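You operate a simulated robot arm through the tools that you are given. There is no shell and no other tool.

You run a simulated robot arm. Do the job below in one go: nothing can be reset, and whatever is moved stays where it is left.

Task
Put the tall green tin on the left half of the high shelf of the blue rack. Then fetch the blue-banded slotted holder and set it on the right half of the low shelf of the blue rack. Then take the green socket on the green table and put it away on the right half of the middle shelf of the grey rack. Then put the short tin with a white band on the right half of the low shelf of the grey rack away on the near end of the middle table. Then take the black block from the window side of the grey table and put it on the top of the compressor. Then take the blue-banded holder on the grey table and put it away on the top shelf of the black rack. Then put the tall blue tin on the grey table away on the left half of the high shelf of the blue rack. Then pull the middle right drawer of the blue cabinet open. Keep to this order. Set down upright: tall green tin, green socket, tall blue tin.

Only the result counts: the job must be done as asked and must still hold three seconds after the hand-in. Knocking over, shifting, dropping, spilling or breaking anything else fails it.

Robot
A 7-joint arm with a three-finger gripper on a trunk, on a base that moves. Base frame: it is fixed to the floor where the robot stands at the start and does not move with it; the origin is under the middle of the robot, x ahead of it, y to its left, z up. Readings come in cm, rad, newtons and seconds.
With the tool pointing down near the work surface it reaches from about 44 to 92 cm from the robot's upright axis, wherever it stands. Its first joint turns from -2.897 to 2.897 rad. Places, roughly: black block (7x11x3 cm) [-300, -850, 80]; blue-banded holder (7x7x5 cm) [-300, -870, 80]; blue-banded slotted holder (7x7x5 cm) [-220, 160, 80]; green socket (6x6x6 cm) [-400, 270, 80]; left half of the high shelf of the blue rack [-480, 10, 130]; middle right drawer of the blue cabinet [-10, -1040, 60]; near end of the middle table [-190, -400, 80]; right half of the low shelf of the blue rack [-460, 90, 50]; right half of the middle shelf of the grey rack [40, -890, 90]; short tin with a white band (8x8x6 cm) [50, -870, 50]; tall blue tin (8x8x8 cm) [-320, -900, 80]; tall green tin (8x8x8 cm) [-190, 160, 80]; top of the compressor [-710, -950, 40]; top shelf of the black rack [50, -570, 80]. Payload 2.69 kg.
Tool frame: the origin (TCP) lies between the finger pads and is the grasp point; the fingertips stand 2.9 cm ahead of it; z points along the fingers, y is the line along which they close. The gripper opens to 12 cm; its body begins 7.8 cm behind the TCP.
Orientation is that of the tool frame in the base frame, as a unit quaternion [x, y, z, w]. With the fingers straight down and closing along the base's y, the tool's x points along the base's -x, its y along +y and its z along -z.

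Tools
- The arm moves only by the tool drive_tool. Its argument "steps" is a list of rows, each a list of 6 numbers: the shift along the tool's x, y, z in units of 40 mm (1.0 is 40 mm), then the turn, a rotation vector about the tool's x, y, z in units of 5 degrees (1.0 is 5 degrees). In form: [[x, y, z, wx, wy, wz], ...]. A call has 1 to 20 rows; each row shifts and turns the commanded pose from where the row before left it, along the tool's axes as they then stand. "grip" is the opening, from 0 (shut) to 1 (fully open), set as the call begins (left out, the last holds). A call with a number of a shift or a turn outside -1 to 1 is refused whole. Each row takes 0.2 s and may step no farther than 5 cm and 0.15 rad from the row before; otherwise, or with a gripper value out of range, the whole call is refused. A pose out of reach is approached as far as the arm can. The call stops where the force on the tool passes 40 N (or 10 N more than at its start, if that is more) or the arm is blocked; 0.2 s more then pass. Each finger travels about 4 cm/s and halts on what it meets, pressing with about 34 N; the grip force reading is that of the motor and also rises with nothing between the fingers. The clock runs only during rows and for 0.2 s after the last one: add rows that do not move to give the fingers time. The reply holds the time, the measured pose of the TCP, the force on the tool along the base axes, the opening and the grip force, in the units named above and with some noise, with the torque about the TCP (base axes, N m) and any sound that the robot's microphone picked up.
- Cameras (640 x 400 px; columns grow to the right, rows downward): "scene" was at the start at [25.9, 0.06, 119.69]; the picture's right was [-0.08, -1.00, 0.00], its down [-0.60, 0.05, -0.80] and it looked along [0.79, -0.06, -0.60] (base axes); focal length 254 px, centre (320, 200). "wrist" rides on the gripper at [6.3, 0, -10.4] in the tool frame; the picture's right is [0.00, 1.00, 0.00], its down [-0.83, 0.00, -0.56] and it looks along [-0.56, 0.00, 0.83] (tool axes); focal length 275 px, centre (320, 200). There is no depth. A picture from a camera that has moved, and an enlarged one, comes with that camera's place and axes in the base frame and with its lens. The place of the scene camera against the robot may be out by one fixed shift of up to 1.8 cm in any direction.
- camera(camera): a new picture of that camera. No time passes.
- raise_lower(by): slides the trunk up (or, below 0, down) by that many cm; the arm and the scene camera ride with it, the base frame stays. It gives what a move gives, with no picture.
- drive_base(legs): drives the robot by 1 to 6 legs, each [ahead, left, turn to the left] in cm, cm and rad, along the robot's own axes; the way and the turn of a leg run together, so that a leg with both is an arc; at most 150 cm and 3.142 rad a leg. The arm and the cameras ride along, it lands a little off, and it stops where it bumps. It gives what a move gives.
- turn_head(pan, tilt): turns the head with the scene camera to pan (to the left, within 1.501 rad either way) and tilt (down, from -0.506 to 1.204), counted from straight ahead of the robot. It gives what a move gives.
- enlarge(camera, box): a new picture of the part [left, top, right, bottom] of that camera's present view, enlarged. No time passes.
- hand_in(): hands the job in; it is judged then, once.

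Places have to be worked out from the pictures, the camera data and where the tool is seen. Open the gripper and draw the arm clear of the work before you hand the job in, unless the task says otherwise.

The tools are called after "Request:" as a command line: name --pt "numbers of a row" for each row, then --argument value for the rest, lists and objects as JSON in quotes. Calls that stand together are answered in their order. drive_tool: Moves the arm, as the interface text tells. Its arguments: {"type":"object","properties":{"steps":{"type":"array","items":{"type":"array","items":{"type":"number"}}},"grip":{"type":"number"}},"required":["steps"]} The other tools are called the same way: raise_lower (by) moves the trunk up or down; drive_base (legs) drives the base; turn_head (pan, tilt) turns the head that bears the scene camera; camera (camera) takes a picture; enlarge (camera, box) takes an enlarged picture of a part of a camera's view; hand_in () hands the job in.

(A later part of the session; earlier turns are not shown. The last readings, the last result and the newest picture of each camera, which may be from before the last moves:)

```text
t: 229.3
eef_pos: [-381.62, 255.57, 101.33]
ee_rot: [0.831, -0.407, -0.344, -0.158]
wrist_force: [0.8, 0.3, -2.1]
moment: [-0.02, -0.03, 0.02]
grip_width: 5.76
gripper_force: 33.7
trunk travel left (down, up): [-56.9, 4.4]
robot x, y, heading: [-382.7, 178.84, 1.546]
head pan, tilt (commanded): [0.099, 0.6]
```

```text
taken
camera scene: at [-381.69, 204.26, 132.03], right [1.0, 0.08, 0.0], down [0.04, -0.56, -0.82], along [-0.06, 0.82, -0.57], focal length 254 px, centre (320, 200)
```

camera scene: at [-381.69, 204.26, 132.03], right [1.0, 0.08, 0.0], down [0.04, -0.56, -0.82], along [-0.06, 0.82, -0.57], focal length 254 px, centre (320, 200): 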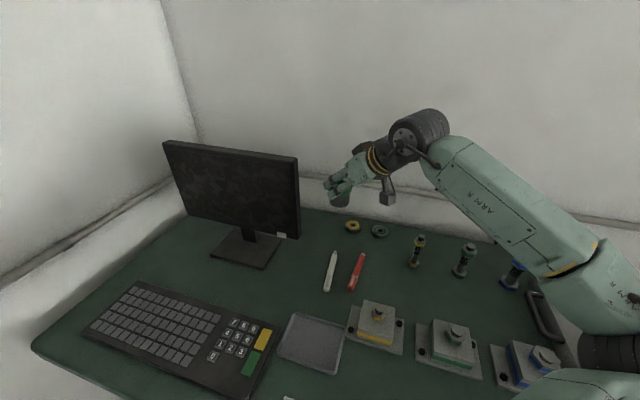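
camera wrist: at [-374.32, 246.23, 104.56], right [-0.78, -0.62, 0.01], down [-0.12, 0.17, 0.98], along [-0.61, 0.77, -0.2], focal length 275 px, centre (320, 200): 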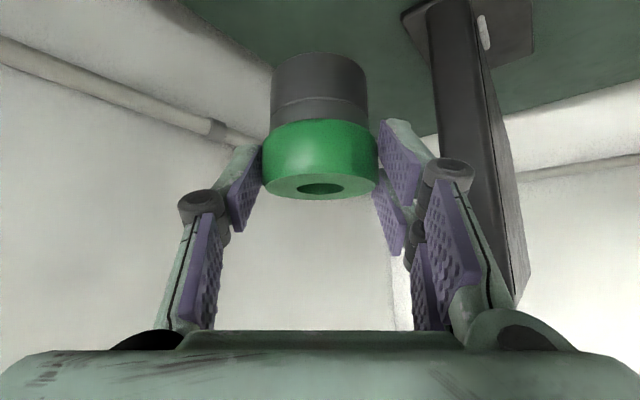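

Clear of the monitor's back. I shift 8 cm to the right, then back the base away from the table.

Request:
drive_tool --pt "0.43 -0.787 -0.443 0 0 0" --pt "0.43 -0.787 -0.443 0 0 0" --pt "0 0 0 0 0 0" --grip 0

Request:
drive_base --legs '[[-75, -8, 0]]'

Request:
camera --camera "scene"

```text
t: 230.1
eef_pos: [-380.54, 255.49, 101.28]
ee_rot: [0.83, -0.408, -0.345, -0.158]
wrist_force: [-0.2, 0.3, -2.3]
moment: [-0.02, -0.08, 0.0]
grip_width: 5.71
gripper_force: 34.0
out of reach, approached as far as the arm can: row 1, 2
trunk travel left (down, up): [-56.9, 4.4]
robot x, y, heading: [-382.79, 178.97, 1.546]
head pan, tilt (commanded): [0.099, 0.6]
```

```text
t: 234.2
eef_pos: [-374.05, 180.03, 101.37]
ee_rot: [0.83, -0.41, -0.344, -0.159]
wrist_force: [0.8, 0.6, -2.5]
moment: [-0.04, -0.04, 0.0]
grip_width: 5.75
gripper_force: 33.7
trunk travel left (down, up): [-56.9, 4.4]
robot x, y, heading: [-376.81, 103.95, 1.545]
head pan, tilt (commanded): [0.099, 0.6]
```

```text
taken
camera scene: at [-375.44, 128.73, 132.03], right [1.0, 0.07, 0.0], down [0.04, -0.56, -0.83], along [-0.06, 0.82, -0.56], focal length 254 px, centre (320, 200)
```

scene: 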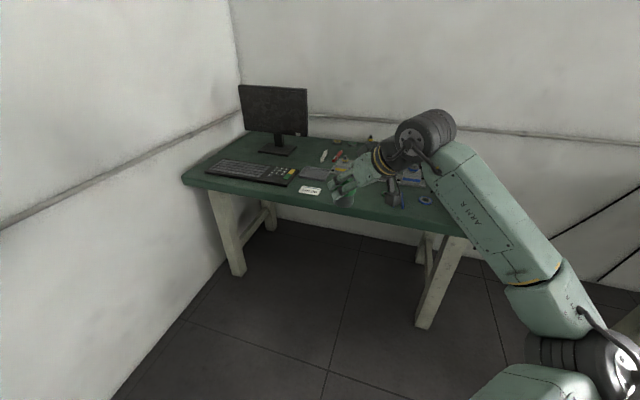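

The socket is out and the table is undisturbed. I yaw the hand back in line with the robot and draw it in a little for the long drive.

Request:
drive_tool --pt "0 0 0 1 0 1" --pt "0 0 0 1 0 1" --pt "0 0 0 1 0 1" --pt "0 0 0 1 0 1" --pt "0 0 0 1 0 1" --pt "0 0 0 0.7 0 0.7" --pt "0.6 0 -0.6 0 0 0" --pt "0.6 0 -0.6 0 0 0" --pt "0.6 0 -0.6 0 0 0" --pt "0.6 0 -0.6 0 0 0" --pt "0 0 0 0 0 0" --grip 0

Request:
camera --camera "wrist"

Request:
camera --camera "scene"

```text
t: 236.6
eef_pos: [-374.59, 166.58, 101.5]
ee_rot: [-0.64, 0.671, 0.261, 0.268]
wrist_force: [0.0, 0.2, -2.8]
moment: [-0.04, -0.03, 0.0]
grip_width: 5.72
gripper_force: 34.2
trunk travel left (down, up): [-56.9, 4.4]
robot x, y, heading: [-376.89, 103.82, 1.544]
head pan, tilt (commanded): [0.099, 0.6]
```

```text
taken
camera wrist: at [-375.22, 154.64, 104.9], right [-1.0, 0.04, 0.0], down [0.01, 0.21, 0.98], along [0.04, 0.98, -0.21], focal length 275 px, centre (320, 200)
```

wrist: 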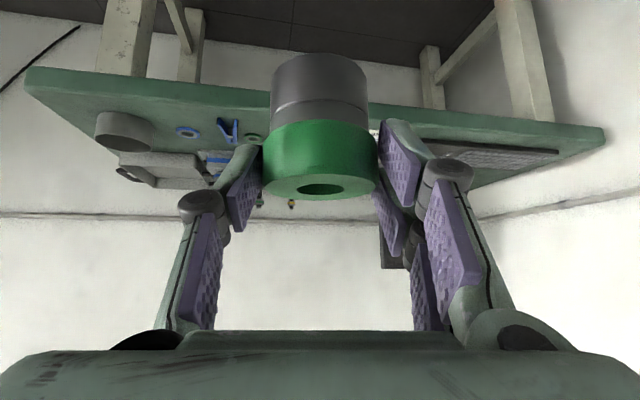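

```text
taken
camera scene: at [-375.44, 128.75, 132.02], right [1.0, 0.07, 0.0], down [0.04, -0.56, -0.82], along [-0.06, 0.82, -0.57], focal length 254 px, centre (320, 200)
```

scene: 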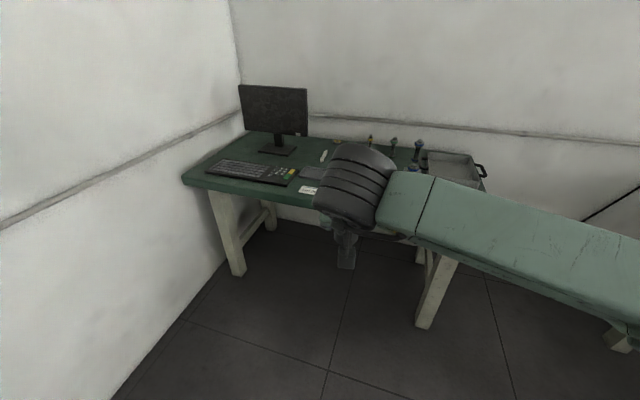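

The socket is held well. I turn right to face +x and drive back toward the start area between the black table and the carton.

Request:
drive_base --legs '[[0, 0, -1.64], [140, -13, 0], [140, -13, 0]]'

Request:
turn_head --pan -1.0 --tilt 0.35

Request:
camera --camera "scene"

```text
t: 254.3
eef_pos: [-39.43, 40.86, 101.66]
ee_rot: [0.058, 0.925, -0.018, 0.374]
wrist_force: [0.4, 0.4, -2.8]
moment: [-0.02, 0.05, -0.01]
grip_width: 5.72
gripper_force: 34.5
trunk travel left (down, up): [-56.9, 4.4]
robot x, y, heading: [-101.92, 48.15, -0.101]
head pan, tilt (commanded): [0.099, 0.6]
```

```text
t: 255.7
eef_pos: [-39.48, 40.96, 101.63]
ee_rot: [0.058, 0.926, -0.019, 0.373]
wrist_force: [0.6, -0.9, -3.3]
moment: [0.04, 0.05, -0.01]
grip_width: 5.74
gripper_force: 34.1
trunk travel left (down, up): [-56.9, 4.4]
robot x, y, heading: [-101.77, 48.17, -0.105]
head pan, tilt (commanded): [-1.0, 0.351]
```

```text
taken
camera scene: at [-80.61, 38.83, 134.3], right [-0.89, -0.45, 0.0], down [-0.16, 0.31, -0.94], along [0.42, -0.84, -0.34], focal length 254 px, centre (320, 200)
```

scene: 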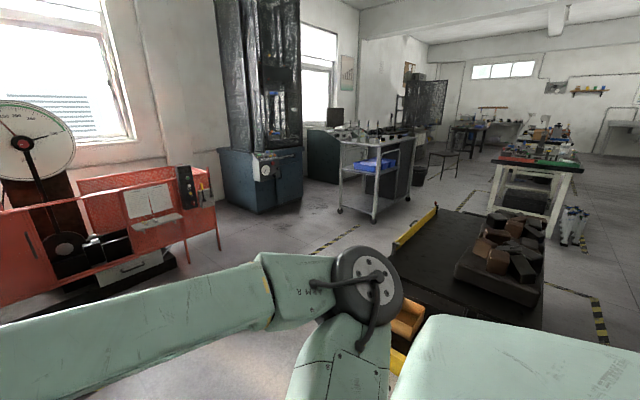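

The bench with castings has its near corner at about [-65,-73]; the cart with the blue bin starts at y≈-252 and the middle table at x<-140. I drive to about [0,12], turn to face down the aisle (heading -1.815) and go to about [-28,-150].

Request:
drive_base --legs '[[105, -25.6, 0], [0, 0, -1.71], [82, 6, 0], [82, 6, 0]]'

Request:
turn_head --pan 0.0 --tilt 0.3

Request:
camera --camera "scene"

Request:
turn_head --pan 0.6 --tilt 0.3

Request:
camera --camera "scene"

```text
t: 273.4
eef_pos: [-42.81, -211.38, 101.64]
ee_rot: [0.734, 0.567, -0.294, 0.232]
wrist_force: [-0.2, -0.1, -2.6]
moment: [0.04, 0.0, 0.02]
grip_width: 5.7
gripper_force: 34.7
trunk travel left (down, up): [-56.9, 4.4]
robot x, y, heading: [-27.29, -150.71, -1.81]
head pan, tilt (commanded): [-1.0, 0.351]
```

```text
t: 274.7
eef_pos: [-42.87, -211.45, 101.52]
ee_rot: [0.735, 0.566, -0.293, 0.231]
wrist_force: [-0.2, 0.4, -3.0]
moment: [0.03, -0.02, 0.04]
grip_width: 5.71
gripper_force: 34.1
trunk travel left (down, up): [-56.9, 4.4]
robot x, y, heading: [-27.87, -150.37, -1.804]
head pan, tilt (commanded): [0.0, 0.3]
```

```text
taken
camera scene: at [-31.79, -173.86, 134.78], right [-0.97, 0.23, 0.0], down [0.07, 0.29, -0.96], along [-0.22, -0.93, -0.3], focal length 254 px, centre (320, 200)
```

scene: 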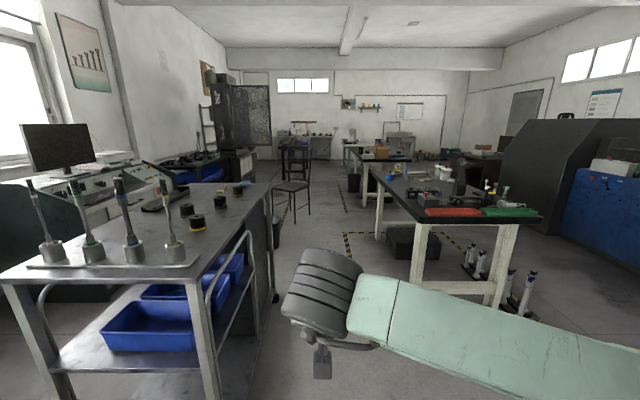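

```text
t: 275.7
eef_pos: [-42.78, -211.38, 101.59]
ee_rot: [0.734, 0.568, -0.293, 0.232]
wrist_force: [0.8, 0.2, -2.8]
moment: [0.07, 0.0, 0.0]
grip_width: 5.71
gripper_force: 34.3
trunk travel left (down, up): [-56.9, 4.4]
robot x, y, heading: [-27.8, -150.13, -1.804]
head pan, tilt (commanded): [0.6, 0.3]
```

```text
taken
camera scene: at [-26.28, -173.51, 134.78], right [-0.93, -0.36, 0.0], down [-0.11, 0.28, -0.96], along [0.34, -0.89, -0.3], focal length 254 px, centre (320, 200)
```

scene: 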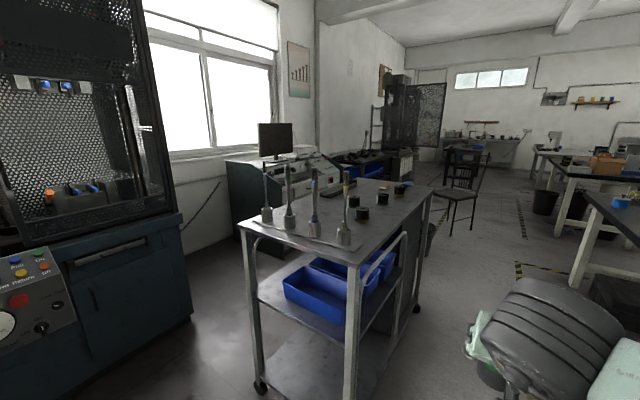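

The cart's right side runs from about [-7,-259] to [-37,-370], the middle table's left side from [-113,-291] to [-145,-434], with a chair near [-75,-490] behind. The aisle's middle is x≈-62 at y=-290; I go straight ahead 140 cm.

Request:
drive_base --legs '[[138, -2, 0]]'

Request:
turn_head --pan 0.0 --tilt 0.4

Request:
camera --camera "scene"

Request:
turn_head --pan 0.7 --tilt 0.35

Request:
camera --camera "scene"

```text
t: 282.6
eef_pos: [-76.91, -344.2, 101.68]
ee_rot: [0.735, 0.566, -0.294, 0.231]
wrist_force: [0.0, -0.2, -3.4]
moment: [0.01, 0.02, -0.01]
grip_width: 5.68
gripper_force: 34.0
trunk travel left (down, up): [-56.9, 4.4]
robot x, y, heading: [-61.32, -283.26, -1.807]
head pan, tilt (commanded): [0.6, 0.3]
```

```text
t: 283.6
eef_pos: [-76.89, -344.11, 101.54]
ee_rot: [0.734, 0.566, -0.294, 0.232]
wrist_force: [0.8, 0.3, -3.1]
moment: [0.03, 0.0, 0.0]
grip_width: 5.71
gripper_force: 33.7
trunk travel left (down, up): [-56.9, 4.4]
robot x, y, heading: [-61.19, -282.81, -1.807]
head pan, tilt (commanded): [0.0, 0.4]
```

```text
taken
camera scene: at [-65.8, -306.52, 133.85], right [-0.97, 0.23, 0.0], down [0.09, 0.38, -0.92], along [-0.22, -0.9, -0.39], focal length 254 px, centre (320, 200)
```

scene: 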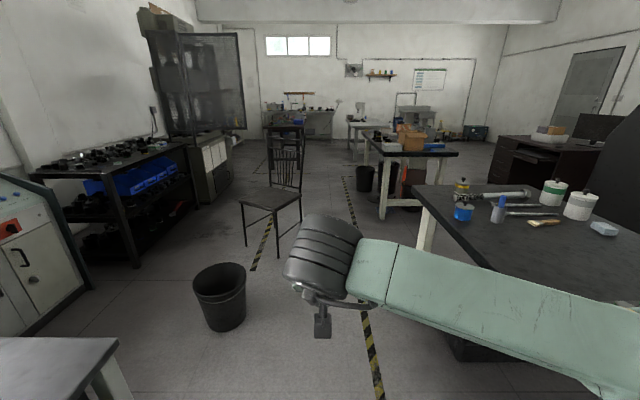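

```text
t: 284.6
eef_pos: [-76.96, -344.11, 101.58]
ee_rot: [0.734, 0.566, -0.294, 0.232]
wrist_force: [-0.8, 0.0, -3.5]
moment: [0.05, 0.02, 0.05]
grip_width: 5.72
gripper_force: 33.7
trunk travel left (down, up): [-56.9, 4.4]
robot x, y, heading: [-61.78, -282.85, -1.81]
head pan, tilt (commanded): [0.7, 0.351]
```

```text
taken
camera scene: at [-59.48, -305.85, 134.3], right [-0.9, -0.45, 0.0], down [-0.15, 0.31, -0.94], along [0.42, -0.84, -0.34], focal length 254 px, centre (320, 200)
```

scene: 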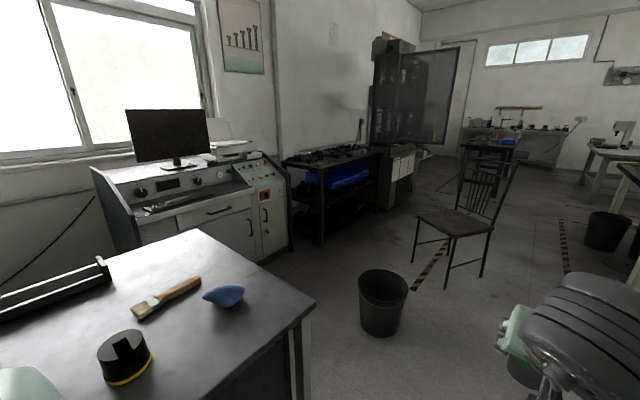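

The bin is at [-41,-432], the chair occupies about x -46…-102, y -499…-552, the tables start at x<-158. I go down the aisle passing right of the chair: first to about [-92,-400], then [-140,-510].

Request:
drive_base --legs '[[121, -2, 0], [118, -20.8, 0]]'

Request:
turn_head --pan 0.0 --tilt 0.35

Request:
camera --camera "scene"

Request:
turn_head --pan 0.8 --tilt 0.35

Request:
camera --camera "scene"

```text
t: 296.4
eef_pos: [-155.28, -570.06, 101.65]
ee_rot: [0.736, 0.564, -0.295, 0.23]
wrist_force: [-0.1, 0.3, -3.8]
moment: [0.06, -0.02, 0.0]
grip_width: 5.73
gripper_force: 33.9
trunk travel left (down, up): [-56.9, 4.4]
robot x, y, heading: [-139.64, -508.96, -1.812]
head pan, tilt (commanded): [0.7, 0.351]
```

```text
t: 297.4
eef_pos: [-155.17, -570.15, 101.75]
ee_rot: [0.736, 0.565, -0.294, 0.231]
wrist_force: [-0.1, -0.4, -3.5]
moment: [0.05, -0.02, -0.03]
grip_width: 5.7
gripper_force: 34.0
trunk travel left (down, up): [-56.9, 4.4]
robot x, y, heading: [-139.64, -508.88, -1.813]
head pan, tilt (commanded): [0.0, 0.351]
```

```text
taken
camera scene: at [-144.03, -532.62, 134.3], right [-0.97, 0.24, 0.0], down [0.08, 0.33, -0.94], along [-0.22, -0.91, -0.34], focal length 254 px, centre (320, 200)
```

scene: 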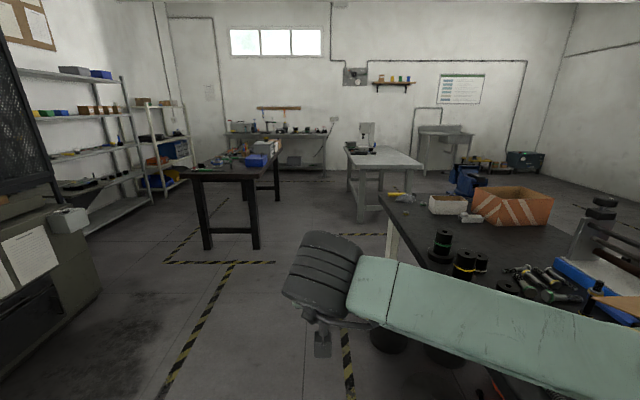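

```text
t: 298.6
eef_pos: [-155.27, -570.09, 101.71]
ee_rot: [0.735, 0.566, -0.293, 0.231]
wrist_force: [0.2, -0.1, -2.8]
moment: [0.09, -0.03, -0.06]
grip_width: 5.7
gripper_force: 34.7
trunk travel left (down, up): [-56.9, 4.4]
robot x, y, heading: [-139.88, -509.19, -1.812]
head pan, tilt (commanded): [0.799, 0.351]
```

```text
taken
camera scene: at [-136.89, -531.48, 134.3], right [-0.85, -0.53, 0.0], down [-0.18, 0.29, -0.94], along [0.5, -0.8, -0.34], focal length 254 px, centre (320, 200)
```

scene: 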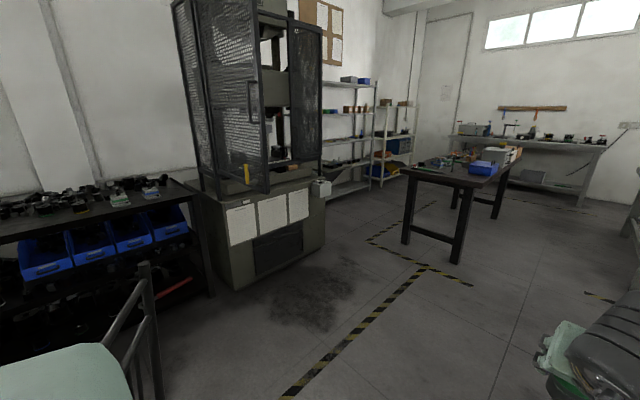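

The grey rack stands along the left wall behind the mesh cabinet (whose corner is near [-33,-706]); a black-legged table occupies about x -88…-175, y -770…-913. I go ahead past the chair, then diagonally left to about [-100,-675].

Request:
drive_base --legs '[[60, 0, 0], [92, 78, 0]]'

Request:
turn_head --pan 0.3 --tilt 0.4

Request:
camera --camera "scene"

Request:
turn_head --pan 1.1 --tilt 0.4

Request:
camera --camera "scene"

```text
t: 308.1
eef_pos: [-113.87, -736.14, 101.55]
ee_rot: [0.733, 0.569, -0.293, 0.233]
wrist_force: [0.3, 0.9, -2.6]
moment: [0.04, -0.03, -0.01]
grip_width: 5.72
gripper_force: 34.8
trunk travel left (down, up): [-56.9, 4.4]
robot x, y, heading: [-98.83, -675.31, -1.802]
head pan, tilt (commanded): [0.799, 0.351]
```

```text
t: 309.0
eef_pos: [-113.75, -736.06, 101.64]
ee_rot: [0.733, 0.569, -0.293, 0.233]
wrist_force: [0.3, 0.4, -2.9]
moment: [0.06, 0.02, -0.02]
grip_width: 5.69
gripper_force: 33.7
trunk travel left (down, up): [-56.9, 4.4]
robot x, y, heading: [-98.96, -674.88, -1.8]
head pan, tilt (commanded): [0.3, 0.4]
```

```text
taken
camera scene: at [-100.19, -698.69, 133.85], right [-1.0, -0.07, 0.0], down [-0.03, 0.39, -0.92], along [0.07, -0.92, -0.39], focal length 254 px, centre (320, 200)
```

scene: 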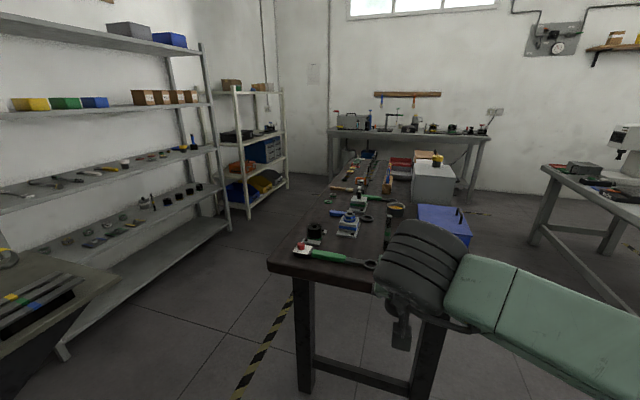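

```text
t: 310.1
eef_pos: [-113.81, -736.17, 101.54]
ee_rot: [0.732, 0.569, -0.291, 0.233]
wrist_force: [0.3, -0.5, -2.1]
moment: [0.06, -0.04, 0.01]
grip_width: 5.73
gripper_force: 34.0
trunk travel left (down, up): [-56.9, 4.4]
robot x, y, heading: [-98.82, -674.71, -1.803]
head pan, tilt (commanded): [1.1, 0.4]
```

```text
taken
camera scene: at [-93.77, -695.43, 133.85], right [-0.65, -0.76, 0.0], down [-0.3, 0.25, -0.92], along [0.7, -0.59, -0.39], focal length 254 px, centre (320, 200)
```

scene: 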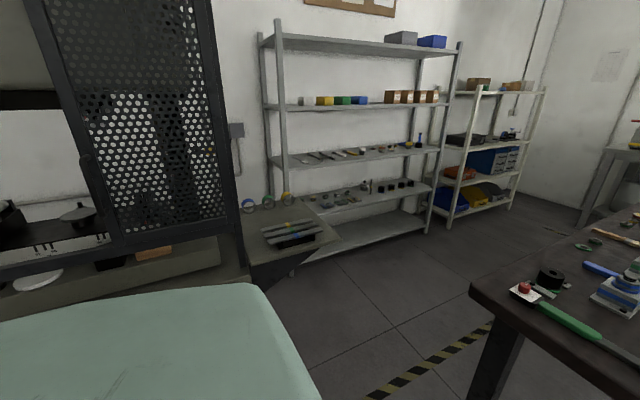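

The grey rack is visible now: its front runs from about [51,-786] to [14,-931], middle shelf at z≈89, low at z≈52. The gap between the mesh cabinet's corner [-33,-706] and the table corner [-78,-768] is about 77 cm. I raise the trunk to the top, turn left to heading -1.0 and slip through to about [-63,-725].

Request:
raise_lower --by 4

Request:
drive_base --legs '[[0, 0, 0.8], [58, 3, 0]]'

Request:
turn_head --pan 0.0 --tilt 0.6

Request:
camera --camera "scene"

Request:
turn_head --pan 1.0 --tilt 0.6

Request:
camera --camera "scene"

```text
t: 310.9
eef_pos: [-113.78, -736.17, 105.64]
ee_rot: [0.733, 0.569, -0.293, 0.232]
wrist_force: [0.6, -0.2, -2.9]
moment: [0.03, -0.04, -0.01]
grip_width: 5.68
gripper_force: 34.2
trunk travel left (down, up): [-60.9, 0.4]
robot x, y, heading: [-99.09, -675.15, -1.798]
head pan, tilt (commanded): [1.1, 0.4]
```

```text
t: 316.4
eef_pos: [-31.96, -775.18, 105.51]
ee_rot: [0.454, 0.809, -0.179, 0.329]
wrist_force: [-0.2, 1.0, -3.7]
moment: [0.02, 0.05, -0.01]
grip_width: 5.7
gripper_force: 34.1
trunk travel left (down, up): [-60.9, 0.4]
robot x, y, heading: [-65.51, -721.75, -0.996]
head pan, tilt (commanded): [1.1, 0.4]
```

```text
t: 317.7
eef_pos: [-31.89, -775.09, 105.62]
ee_rot: [0.453, 0.809, -0.18, 0.328]
wrist_force: [-0.7, -0.2, -3.7]
moment: [0.04, 0.02, -0.02]
grip_width: 5.68
gripper_force: 34.2
trunk travel left (down, up): [-60.9, 0.4]
robot x, y, heading: [-65.23, -722.03, -1.003]
head pan, tilt (commanded): [0.0, 0.6]
```

```text
taken
camera scene: at [-50.61, -741.72, 136.03], right [-0.84, -0.54, 0.0], down [-0.3, 0.48, -0.83], along [0.45, -0.69, -0.56], focal length 254 px, centre (320, 200)
```

scene: 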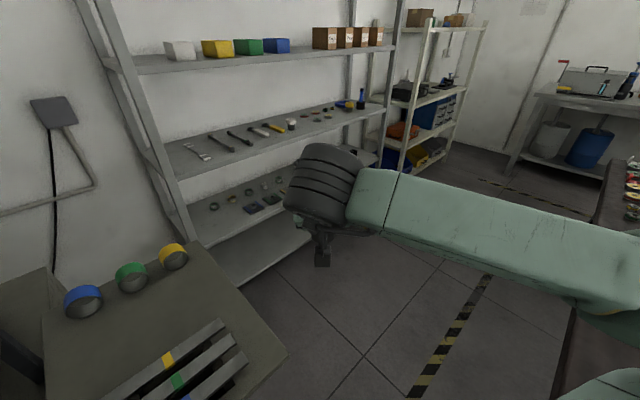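

```text
t: 319.0
eef_pos: [-31.97, -775.13, 105.52]
ee_rot: [0.453, 0.809, -0.179, 0.328]
wrist_force: [-0.1, 0.4, -2.1]
moment: [0.05, 0.01, -0.01]
grip_width: 5.68
gripper_force: 34.0
trunk travel left (down, up): [-60.9, 0.4]
robot x, y, heading: [-65.39, -721.94, -1.0]
head pan, tilt (commanded): [1.0, 0.6]
```

```text
taken
camera scene: at [-46.54, -734.3, 136.03], right [0.0, -1.0, 0.0], down [-0.57, 0.0, -0.83], along [0.82, 0.0, -0.57], focal length 254 px, centre (320, 200)
```

scene: 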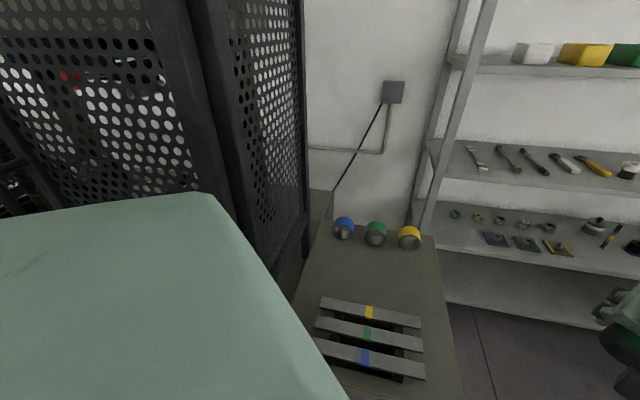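

The grey bench beside the mesh cabinet has its near corner at about [-29,-761] (z≈76), so the passage to the black-legged table's corner is only about 49 cm. I look toward the table corner to measure it better.

Request:
turn_head --pan -0.75 --tilt 0.75

Request:
camera --camera "scene"

Request:
camera --camera "wrist"

Request:
turn_head --pan 0.3 --tilt 1.0

Request:
camera --camera "scene"

```text
t: 320.7
eef_pos: [-31.94, -775.12, 105.56]
ee_rot: [0.454, 0.809, -0.18, 0.328]
wrist_force: [0.5, 0.5, -2.5]
moment: [0.05, 0.03, 0.04]
grip_width: 5.7
gripper_force: 34.1
trunk travel left (down, up): [-60.9, 0.4]
robot x, y, heading: [-65.8, -721.86, -1.005]
head pan, tilt (commanded): [-0.75, 0.75]
```

```text
taken
camera scene: at [-56.87, -742.43, 134.74], right [-0.98, 0.18, 0.0], down [0.12, 0.67, -0.73], along [-0.13, -0.72, -0.68], focal length 254 px, centre (320, 200)
```

scene: 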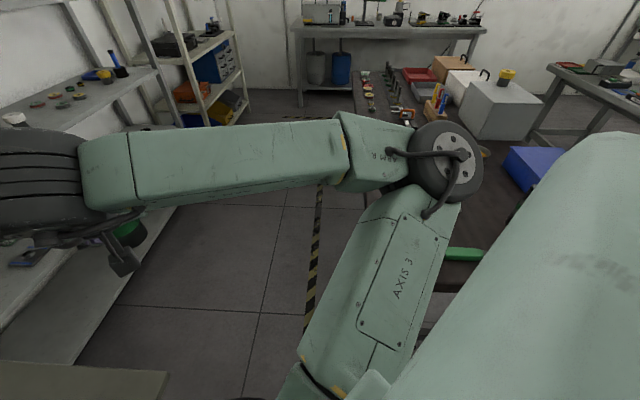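

```text
taken
camera wrist: at [-38.3, -765.25, 108.9], right [0.85, 0.53, 0.0], down [0.11, -0.18, 0.98], along [0.52, -0.83, -0.21], focal length 275 px, centre (320, 200)
```

wrist: 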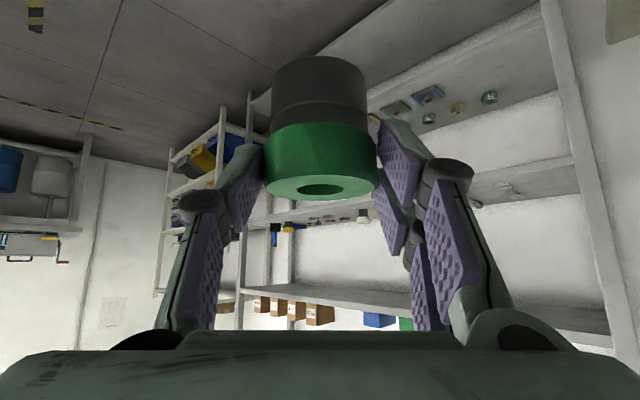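

```text
t: 322.0
eef_pos: [-31.95, -775.11, 105.62]
ee_rot: [0.453, 0.809, -0.179, 0.328]
wrist_force: [-0.1, 0.0, -2.9]
moment: [0.06, 0.01, 0.05]
grip_width: 5.67
gripper_force: 33.9
trunk travel left (down, up): [-60.9, 0.4]
robot x, y, heading: [-65.28, -721.93, -1.002]
head pan, tilt (commanded): [0.3, 1.0]
```

```text
taken
camera scene: at [-50.06, -738.78, 132.83], right [-0.65, -0.76, 0.0], down [-0.64, 0.54, -0.54], along [0.41, -0.35, -0.84], focal length 254 px, centre (320, 200)
```

scene: 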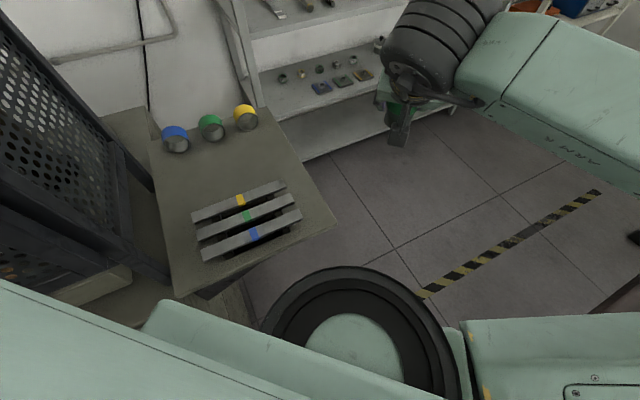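

The bench corner is near [-30,-762] and the table's corner near [-77,-771], leaving about 47 cm for my 37 cm wide pole base. I line up exactly on the middle: turn to heading -1.44 and shift left about 6 cm.

Request:
drive_base --legs '[[0, 0, -0.438], [0, 5.5, 0]]'

Request:
turn_head --pan 0.9 --tilt 0.9

Request:
camera --camera "scene"

Request:
turn_head --pan -0.3 --tilt 0.8

Request:
camera --camera "scene"

```text
t: 324.4
eef_pos: [-52.13, -783.63, 105.52]
ee_rot: [0.618, 0.691, -0.246, 0.282]
wrist_force: [-0.3, 0.1, -2.8]
moment: [0.06, 0.02, 0.01]
grip_width: 5.7
gripper_force: 33.9
trunk travel left (down, up): [-60.9, 0.4]
robot x, y, heading: [-59.68, -721.18, -1.438]
head pan, tilt (commanded): [0.3, 1.0]
```

```text
t: 325.4
eef_pos: [-52.12, -783.62, 105.59]
ee_rot: [0.618, 0.692, -0.246, 0.281]
wrist_force: [-0.1, -0.9, -2.5]
moment: [0.06, 0.02, 0.01]
grip_width: 5.7
gripper_force: 34.4
trunk travel left (down, up): [-60.9, 0.4]
robot x, y, heading: [-60.28, -721.2, -1.44]
head pan, tilt (commanded): [0.901, 0.901]
```

```text
taken
camera scene: at [-49.84, -739.75, 133.55], right [-0.51, -0.86, 0.0], down [-0.67, 0.4, -0.62], along [0.53, -0.32, -0.78], focal length 254 px, centre (320, 200)
```

scene: 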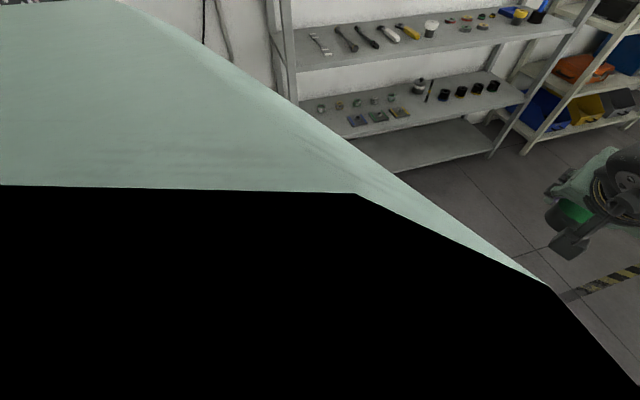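

```text
t: 326.9
eef_pos: [-52.26, -783.56, 105.57]
ee_rot: [0.618, 0.692, -0.246, 0.281]
wrist_force: [0.7, 0.6, -2.3]
moment: [0.07, 0.02, 0.02]
grip_width: 5.69
gripper_force: 34.1
trunk travel left (down, up): [-60.9, 0.4]
robot x, y, heading: [-59.96, -721.53, -1.436]
head pan, tilt (commanded): [-0.3, 0.799]
```

```text
taken
camera scene: at [-57.66, -743.84, 134.34], right [-0.99, 0.17, 0.0], down [0.12, 0.71, -0.7], along [-0.12, -0.69, -0.72], focal length 254 px, centre (320, 200)
```

scene: 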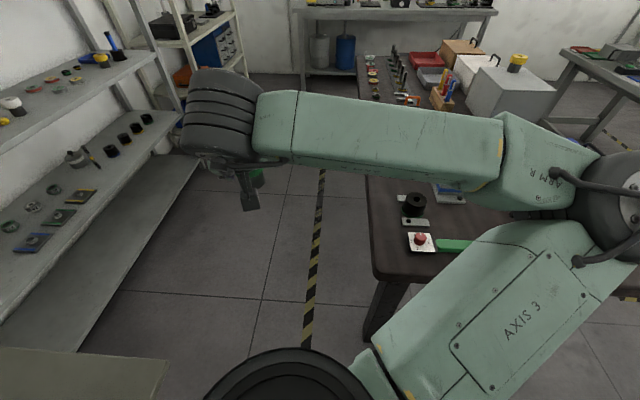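

From this view the gap's corners are B≈[-30.5,-761] and T≈[-77,-771]; my straight line goes through their middle with about 6 cm to spare on each side. I drive ahead 25 cm and verify.

Request:
drive_base --legs '[[25, 0, 0]]'

Request:
camera --camera "scene"

```text
t: 328.7
eef_pos: [-48.8, -808.3, 105.61]
ee_rot: [0.619, 0.691, -0.246, 0.281]
wrist_force: [0.5, 0.7, -2.4]
moment: [0.07, 0.01, 0.03]
grip_width: 5.67
gripper_force: 33.8
trunk travel left (down, up): [-60.9, 0.4]
robot x, y, heading: [-56.99, -745.88, -1.439]
head pan, tilt (commanded): [-0.3, 0.799]
```

```text
taken
camera scene: at [-54.32, -768.55, 134.32], right [-0.99, 0.17, 0.0], down [0.12, 0.71, -0.7], along [-0.12, -0.69, -0.72], focal length 254 px, centre (320, 200)
```

scene: 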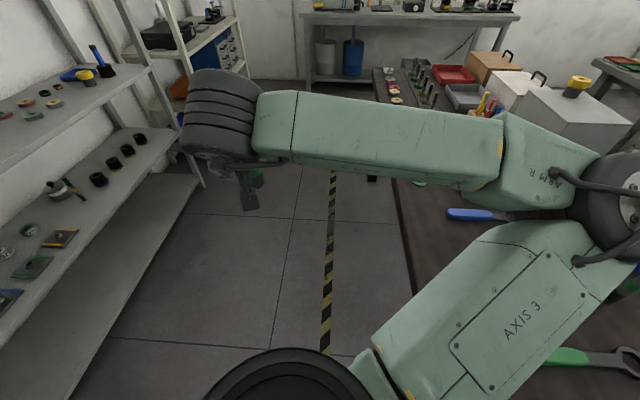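

On track with about 6–7 cm to each corner. I continue 38 cm ahead.

Request:
drive_base --legs '[[38, 0, 0]]'

Request:
camera --camera "scene"

```text
t: 331.1
eef_pos: [-43.9, -845.87, 105.66]
ee_rot: [0.619, 0.691, -0.246, 0.281]
wrist_force: [-0.8, -0.5, -4.3]
moment: [0.07, 0.04, 0.0]
grip_width: 5.68
gripper_force: 33.8
trunk travel left (down, up): [-60.9, 0.4]
robot x, y, heading: [-51.46, -783.08, -1.439]
head pan, tilt (commanded): [-0.3, 0.799]
```

```text
taken
camera scene: at [-49.37, -806.14, 134.33], right [-0.99, 0.17, 0.0], down [0.12, 0.71, -0.7], along [-0.12, -0.69, -0.72], focal length 254 px, centre (320, 200)
```

scene: 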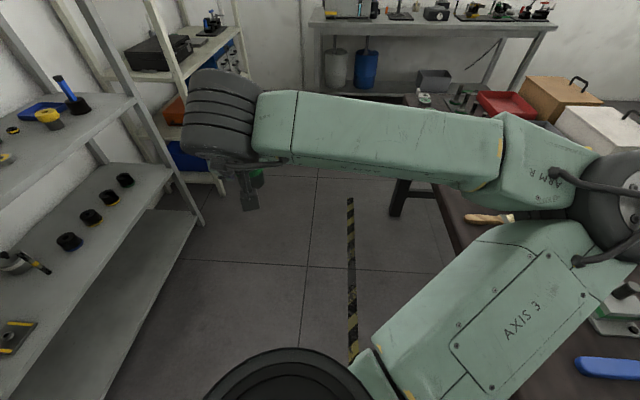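

I am through the gap. I go on to about [-66,-862] in the aisle and turn left to face the grey rack (heading -0.24).

Request:
drive_base --legs '[[74, -25, 0], [0, 0, 1.195]]'

Request:
turn_head --pan 0.0 --tilt 0.45

Request:
camera --camera "scene"

Request:
camera --camera "wrist"

```text
t: 338.4
eef_pos: [-6.14, -874.26, 105.66]
ee_rot: [0.117, 0.92, -0.043, 0.371]
wrist_force: [0.9, 0.5, -2.0]
moment: [0.01, 0.04, 0.0]
grip_width: 5.71
gripper_force: 33.8
trunk travel left (down, up): [-60.9, 0.4]
robot x, y, heading: [-67.12, -859.34, -0.226]
head pan, tilt (commanded): [-0.3, 0.799]
```

```text
t: 339.2
eef_pos: [-5.93, -874.3, 105.58]
ee_rot: [0.116, 0.921, -0.043, 0.37]
wrist_force: [-0.7, 0.0, -2.5]
moment: [0.0, 0.03, 0.0]
grip_width: 5.69
gripper_force: 34.5
trunk travel left (down, up): [-60.9, 0.4]
robot x, y, heading: [-67.01, -859.2, -0.23]
head pan, tilt (commanded): [0.0, 0.45]
```

```text
taken
camera scene: at [-41.39, -864.28, 137.38], right [-0.23, -0.97, 0.0], down [-0.42, 0.1, -0.9], along [0.88, -0.21, -0.44], focal length 254 px, centre (320, 200)
```

scene: 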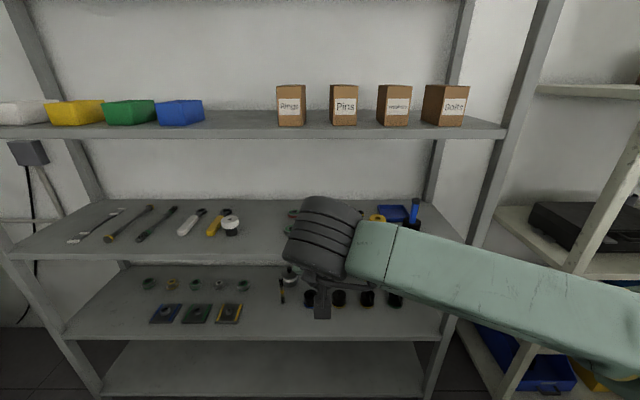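

```text
taken
camera wrist: at [-17.58, -871.5, 108.89], right [0.24, 0.97, 0.0], down [0.21, -0.06, 0.98], along [0.95, -0.24, -0.21], focal length 275 px, centre (320, 200)
```

wrist: 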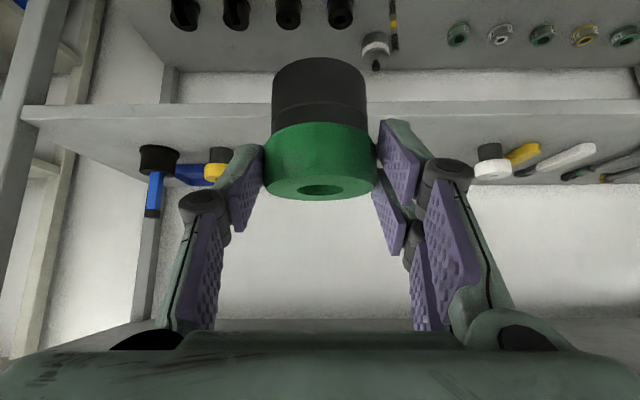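

The middle shelf (z≈89) has tools on the left, a white jar near the middle, and small rings, a yellow cup and a blue tray with a brush on the right half. I shift the hand 20 cm left to see what is behind it.

Request:
drive_tool --pt "0 1 0 0 0 0" --pt "0 1 0 0 0 0" --pt "0 1 0 0 0 0" --pt "0 1 0 0 0 0" --pt "0 1 0 0 0 0" --pt "0 0 0 0 0 0" --grip 0

Request:
camera --camera "scene"

Request:
enlarge --camera "scene" --box '[240, 170, 480, 320]'

```text
t: 340.6
eef_pos: [-1.08, -854.82, 106.05]
ee_rot: [0.117, 0.92, -0.043, 0.371]
wrist_force: [0.7, 0.2, -1.8]
moment: [-0.02, 0.06, -0.02]
grip_width: 5.69
gripper_force: 34.3
trunk travel left (down, up): [-60.9, 0.4]
robot x, y, heading: [-67.18, -859.12, -0.236]
head pan, tilt (commanded): [0.0, 0.45]
```

```text
taken
camera scene: at [-41.4, -864.29, 137.38], right [-0.23, -0.97, 0.0], down [-0.42, 0.1, -0.9], along [0.88, -0.21, -0.44], focal length 254 px, centre (320, 200)
```

scene: 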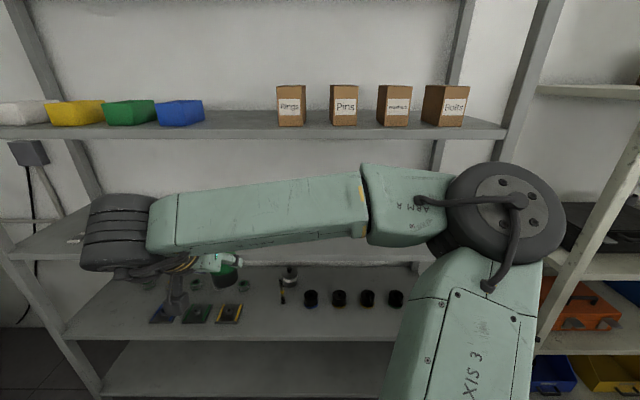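

```text
2.67 times, centred on (360, 245) of scene
camera zoom: at [-41.4, -864.29, 137.38], right [-0.23, -0.97, 0.0], down [-0.42, 0.1, -0.9], along [0.88, -0.21, -0.44], focal length 678 px, centre (213, 80)
```

zoom: 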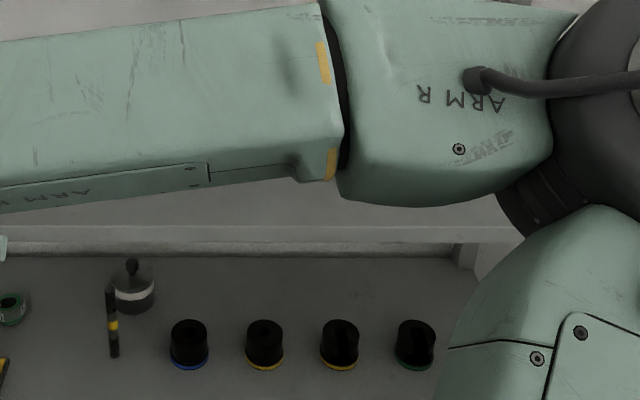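

The arm blocks the head's view now; I use the wrist camera from here.

Request:
camera --camera "wrist"

Request:
enlarge --camera "wrist" --box '[0, 60, 280, 235]'

```text
taken
camera wrist: at [-12.63, -851.99, 109.19], right [0.24, 0.97, 0.0], down [0.21, -0.06, 0.98], along [0.95, -0.24, -0.21], focal length 275 px, centre (320, 200)
```

wrist: 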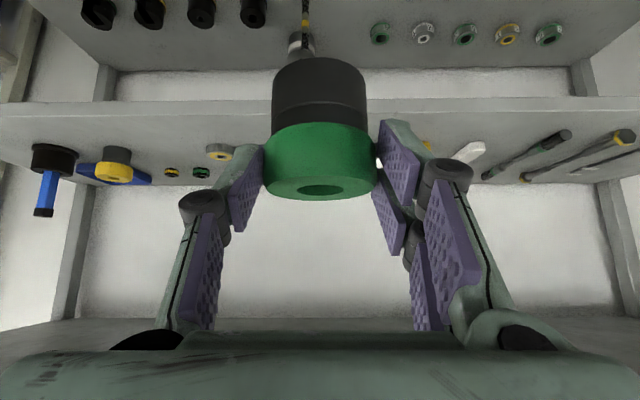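

```text
2.29 times, centred on (140, 148) of wrist
camera zoom: at [-12.63, -851.99, 109.19], right [0.24, 0.97, 0.0], down [0.21, -0.06, 0.98], along [0.95, -0.24, -0.21], focal length 629 px, centre (731, 320)
```

zoom: 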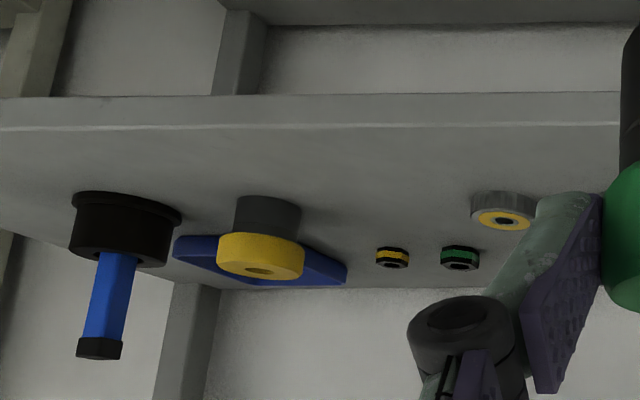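

Free spots must be found between the small rings and the front edge. To pin down the shelf's height and edge I lower the hand 9 cm and compare views.

Request:
drive_tool --pt "0.53 0 0.53 0 0 0" --pt "0.53 0 0.53 0 0 0" --pt "0.53 0 0.53 0 0 0" --pt "0 0 0 0 0 0" --grip 0

Request:
camera --camera "wrist"

Request:
enlarge --camera "wrist" --box '[0, 60, 280, 235]'

```text
t: 341.6
eef_pos: [-1.29, -854.68, 96.78]
ee_rot: [0.118, 0.92, -0.044, 0.372]
wrist_force: [-0.9, -1.0, -3.0]
moment: [0.02, 0.05, 0.0]
grip_width: 5.7
gripper_force: 34.0
trunk travel left (down, up): [-60.9, 0.4]
robot x, y, heading: [-67.25, -859.41, -0.228]
head pan, tilt (commanded): [0.0, 0.45]
```

```text
taken
camera wrist: at [-12.82, -851.88, 100.07], right [0.24, 0.97, 0.0], down [0.21, -0.06, 0.98], along [0.95, -0.24, -0.21], focal length 275 px, centre (320, 200)
```

wrist: 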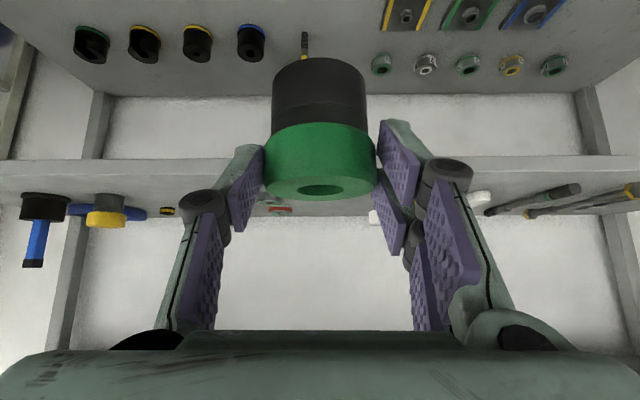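

```text
2.29 times, centred on (140, 148) of wrist
camera zoom: at [-12.82, -851.88, 100.07], right [0.24, 0.97, 0.0], down [0.21, -0.06, 0.98], along [0.95, -0.24, -0.21], focal length 629 px, centre (731, 320)
```

zoom: 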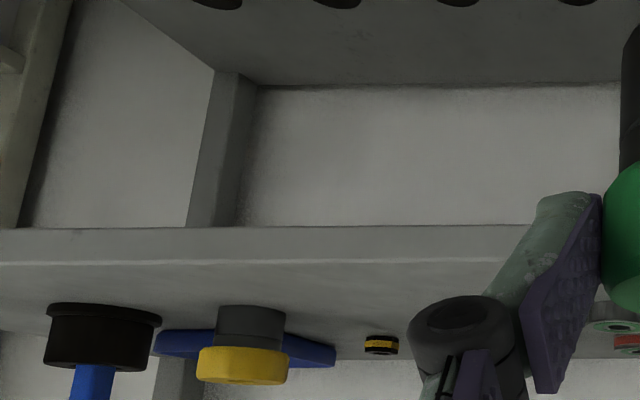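

The shelf's top is z≈88.4 and its front edge about 25 cm ahead of the tool. The objects on the right half stand at least 11 cm inside, so I'll set the socket about 5–6 cm inside the edge, 27 cm right of here. I shift the arm back right, strafe 7.5 cm right and drive 22 cm ahead.

Request:
drive_tool --pt "0 -1 0 0 0 0" --pt "0 -1 0 0 0 0" --pt "0 -1 0 0 0 0" --pt "0 -1 0 0 0 0" --pt "0 -1 0 0 0 0" --pt "0 0 0 0 0 0" --grip 0

Request:
drive_base --legs '[[0, -7.5, 0], [22, 0, 0]]'

Request:
camera --camera "wrist"

Request:
camera --camera "scene"

```text
t: 343.0
eef_pos: [-4.94, -874.24, 97.06]
ee_rot: [0.116, 0.921, -0.042, 0.37]
wrist_force: [-1.1, 0.3, -2.3]
moment: [0.01, 0.05, 0.01]
grip_width: 5.66
gripper_force: 34.4
out of reach, approached as far as the arm can: row 4, 5
trunk travel left (down, up): [-60.9, 0.4]
robot x, y, heading: [-67.2, -859.16, -0.232]
head pan, tilt (commanded): [0.0, 0.45]
```

```text
t: 345.5
eef_pos: [14.71, -886.61, 97.12]
ee_rot: [0.116, 0.921, -0.042, 0.37]
wrist_force: [0.5, 0.3, -3.5]
moment: [-0.02, 0.04, -0.05]
grip_width: 5.7
gripper_force: 34.3
trunk travel left (down, up): [-60.9, 0.4]
robot x, y, heading: [-48.1, -871.74, -0.233]
head pan, tilt (commanded): [0.0, 0.45]
```

```text
taken
camera wrist: at [3.13, -883.89, 100.36], right [0.24, 0.97, 0.0], down [0.21, -0.06, 0.98], along [0.95, -0.23, -0.22], focal length 275 px, centre (320, 200)
```

wrist: 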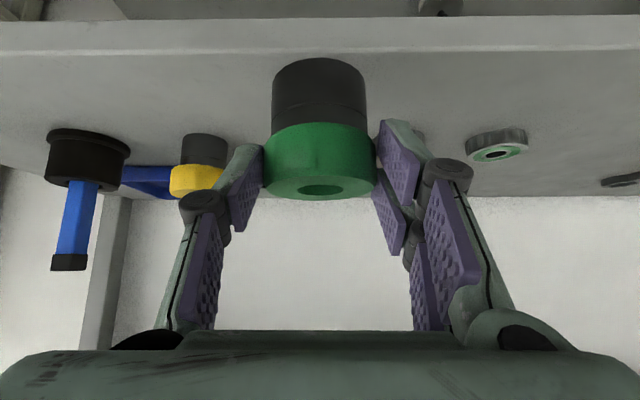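

```text
taken
camera scene: at [-21.76, -876.63, 137.36], right [-0.23, -0.97, 0.0], down [-0.42, 0.1, -0.9], along [0.88, -0.2, -0.44], focal length 254 px, centre (320, 200)
```

scene: 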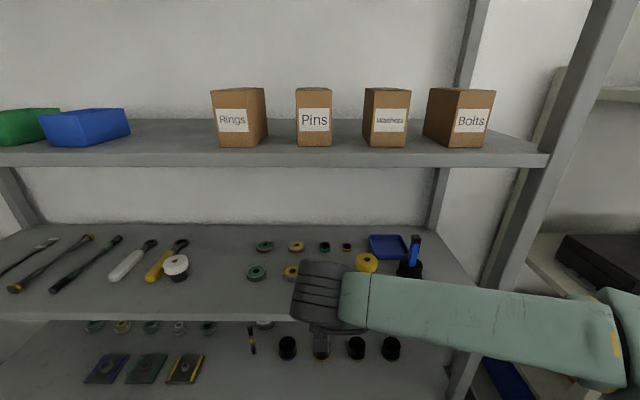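

The front zone is free: neighbours (a yellow ring to the left, the yellow socket to the right) stand ≥10 cm inside. I extend the arm 7 cm forward over the shelf.

Request:
drive_tool --pt "-0.61 0 0.61 0 0 0" --pt "-0.61 0 0.61 0 0 0" --pt "0 0 0 0 0 0" --grip 0

Request:
camera --camera "wrist"

Request:
enlarge --camera "scene" --box '[220, 200, 460, 350]'

```text
t: 346.3
eef_pos: [21.31, -888.36, 96.95]
ee_rot: [0.116, 0.921, -0.042, 0.37]
wrist_force: [0.9, 0.0, -2.8]
moment: [0.05, 0.06, 0.06]
grip_width: 5.69
gripper_force: 33.7
trunk travel left (down, up): [-60.9, 0.4]
robot x, y, heading: [-47.55, -872.07, -0.23]
head pan, tilt (commanded): [0.0, 0.45]
```

```text
taken
camera wrist: at [9.81, -885.61, 100.33], right [0.24, 0.97, 0.0], down [0.21, -0.06, 0.98], along [0.95, -0.24, -0.22], focal length 275 px, centre (320, 200)
```

wrist: 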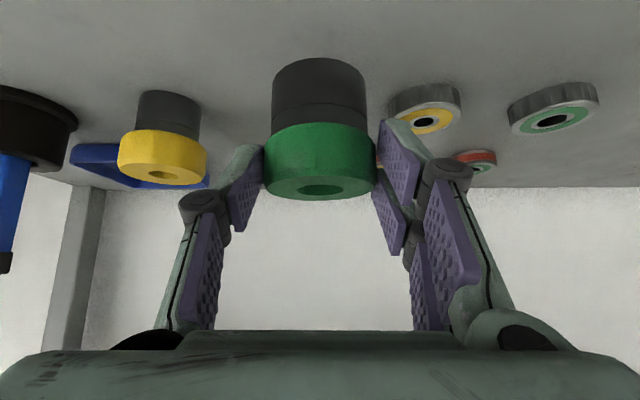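

```text
2.67 times, centred on (340, 275) of scene
camera zoom: at [-21.84, -876.61, 137.38], right [-0.23, -0.97, 0.0], down [-0.42, 0.1, -0.9], along [0.88, -0.21, -0.44], focal length 678 px, centre (267, 0)
```

zoom: 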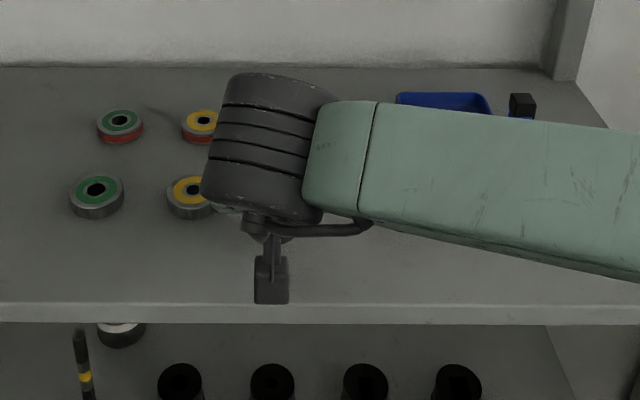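

Position is good (about 5 cm inside the edge). I lower 2.6 cm, then in 2–3 mm steps until contact.

Request:
drive_tool --pt "0.23 0 0.23 0 0 0" --pt "0.23 0 0.23 0 0 0" --pt "0 0 0 0 0 0" --grip 0

Request:
drive_tool --pt "0.04 0 0.04 0 0 0" --pt "0.04 0 0.04 0 0 0" --pt "0 0 0 0 0 0" --grip 0

```text
t: 347.1
eef_pos: [21.26, -888.28, 94.35]
ee_rot: [0.116, 0.921, -0.042, 0.369]
wrist_force: [-0.1, 0.4, -3.0]
moment: [0.0, 0.05, 0.01]
grip_width: 5.69
gripper_force: 34.1
trunk travel left (down, up): [-60.9, 0.4]
robot x, y, heading: [-47.69, -872.1, -0.231]
head pan, tilt (commanded): [0.0, 0.45]
```

```text
t: 347.9
eef_pos: [21.26, -888.29, 94.16]
ee_rot: [0.116, 0.92, -0.042, 0.372]
wrist_force: [0.0, -2.3, 13.0]
moment: [-0.01, -0.55, -0.15]
grip_width: 5.68
gripper_force: 33.9
trunk travel left (down, up): [-60.9, 0.4]
robot x, y, heading: [-47.5, -871.76, -0.231]
head pan, tilt (commanded): [0.0, 0.45]
```

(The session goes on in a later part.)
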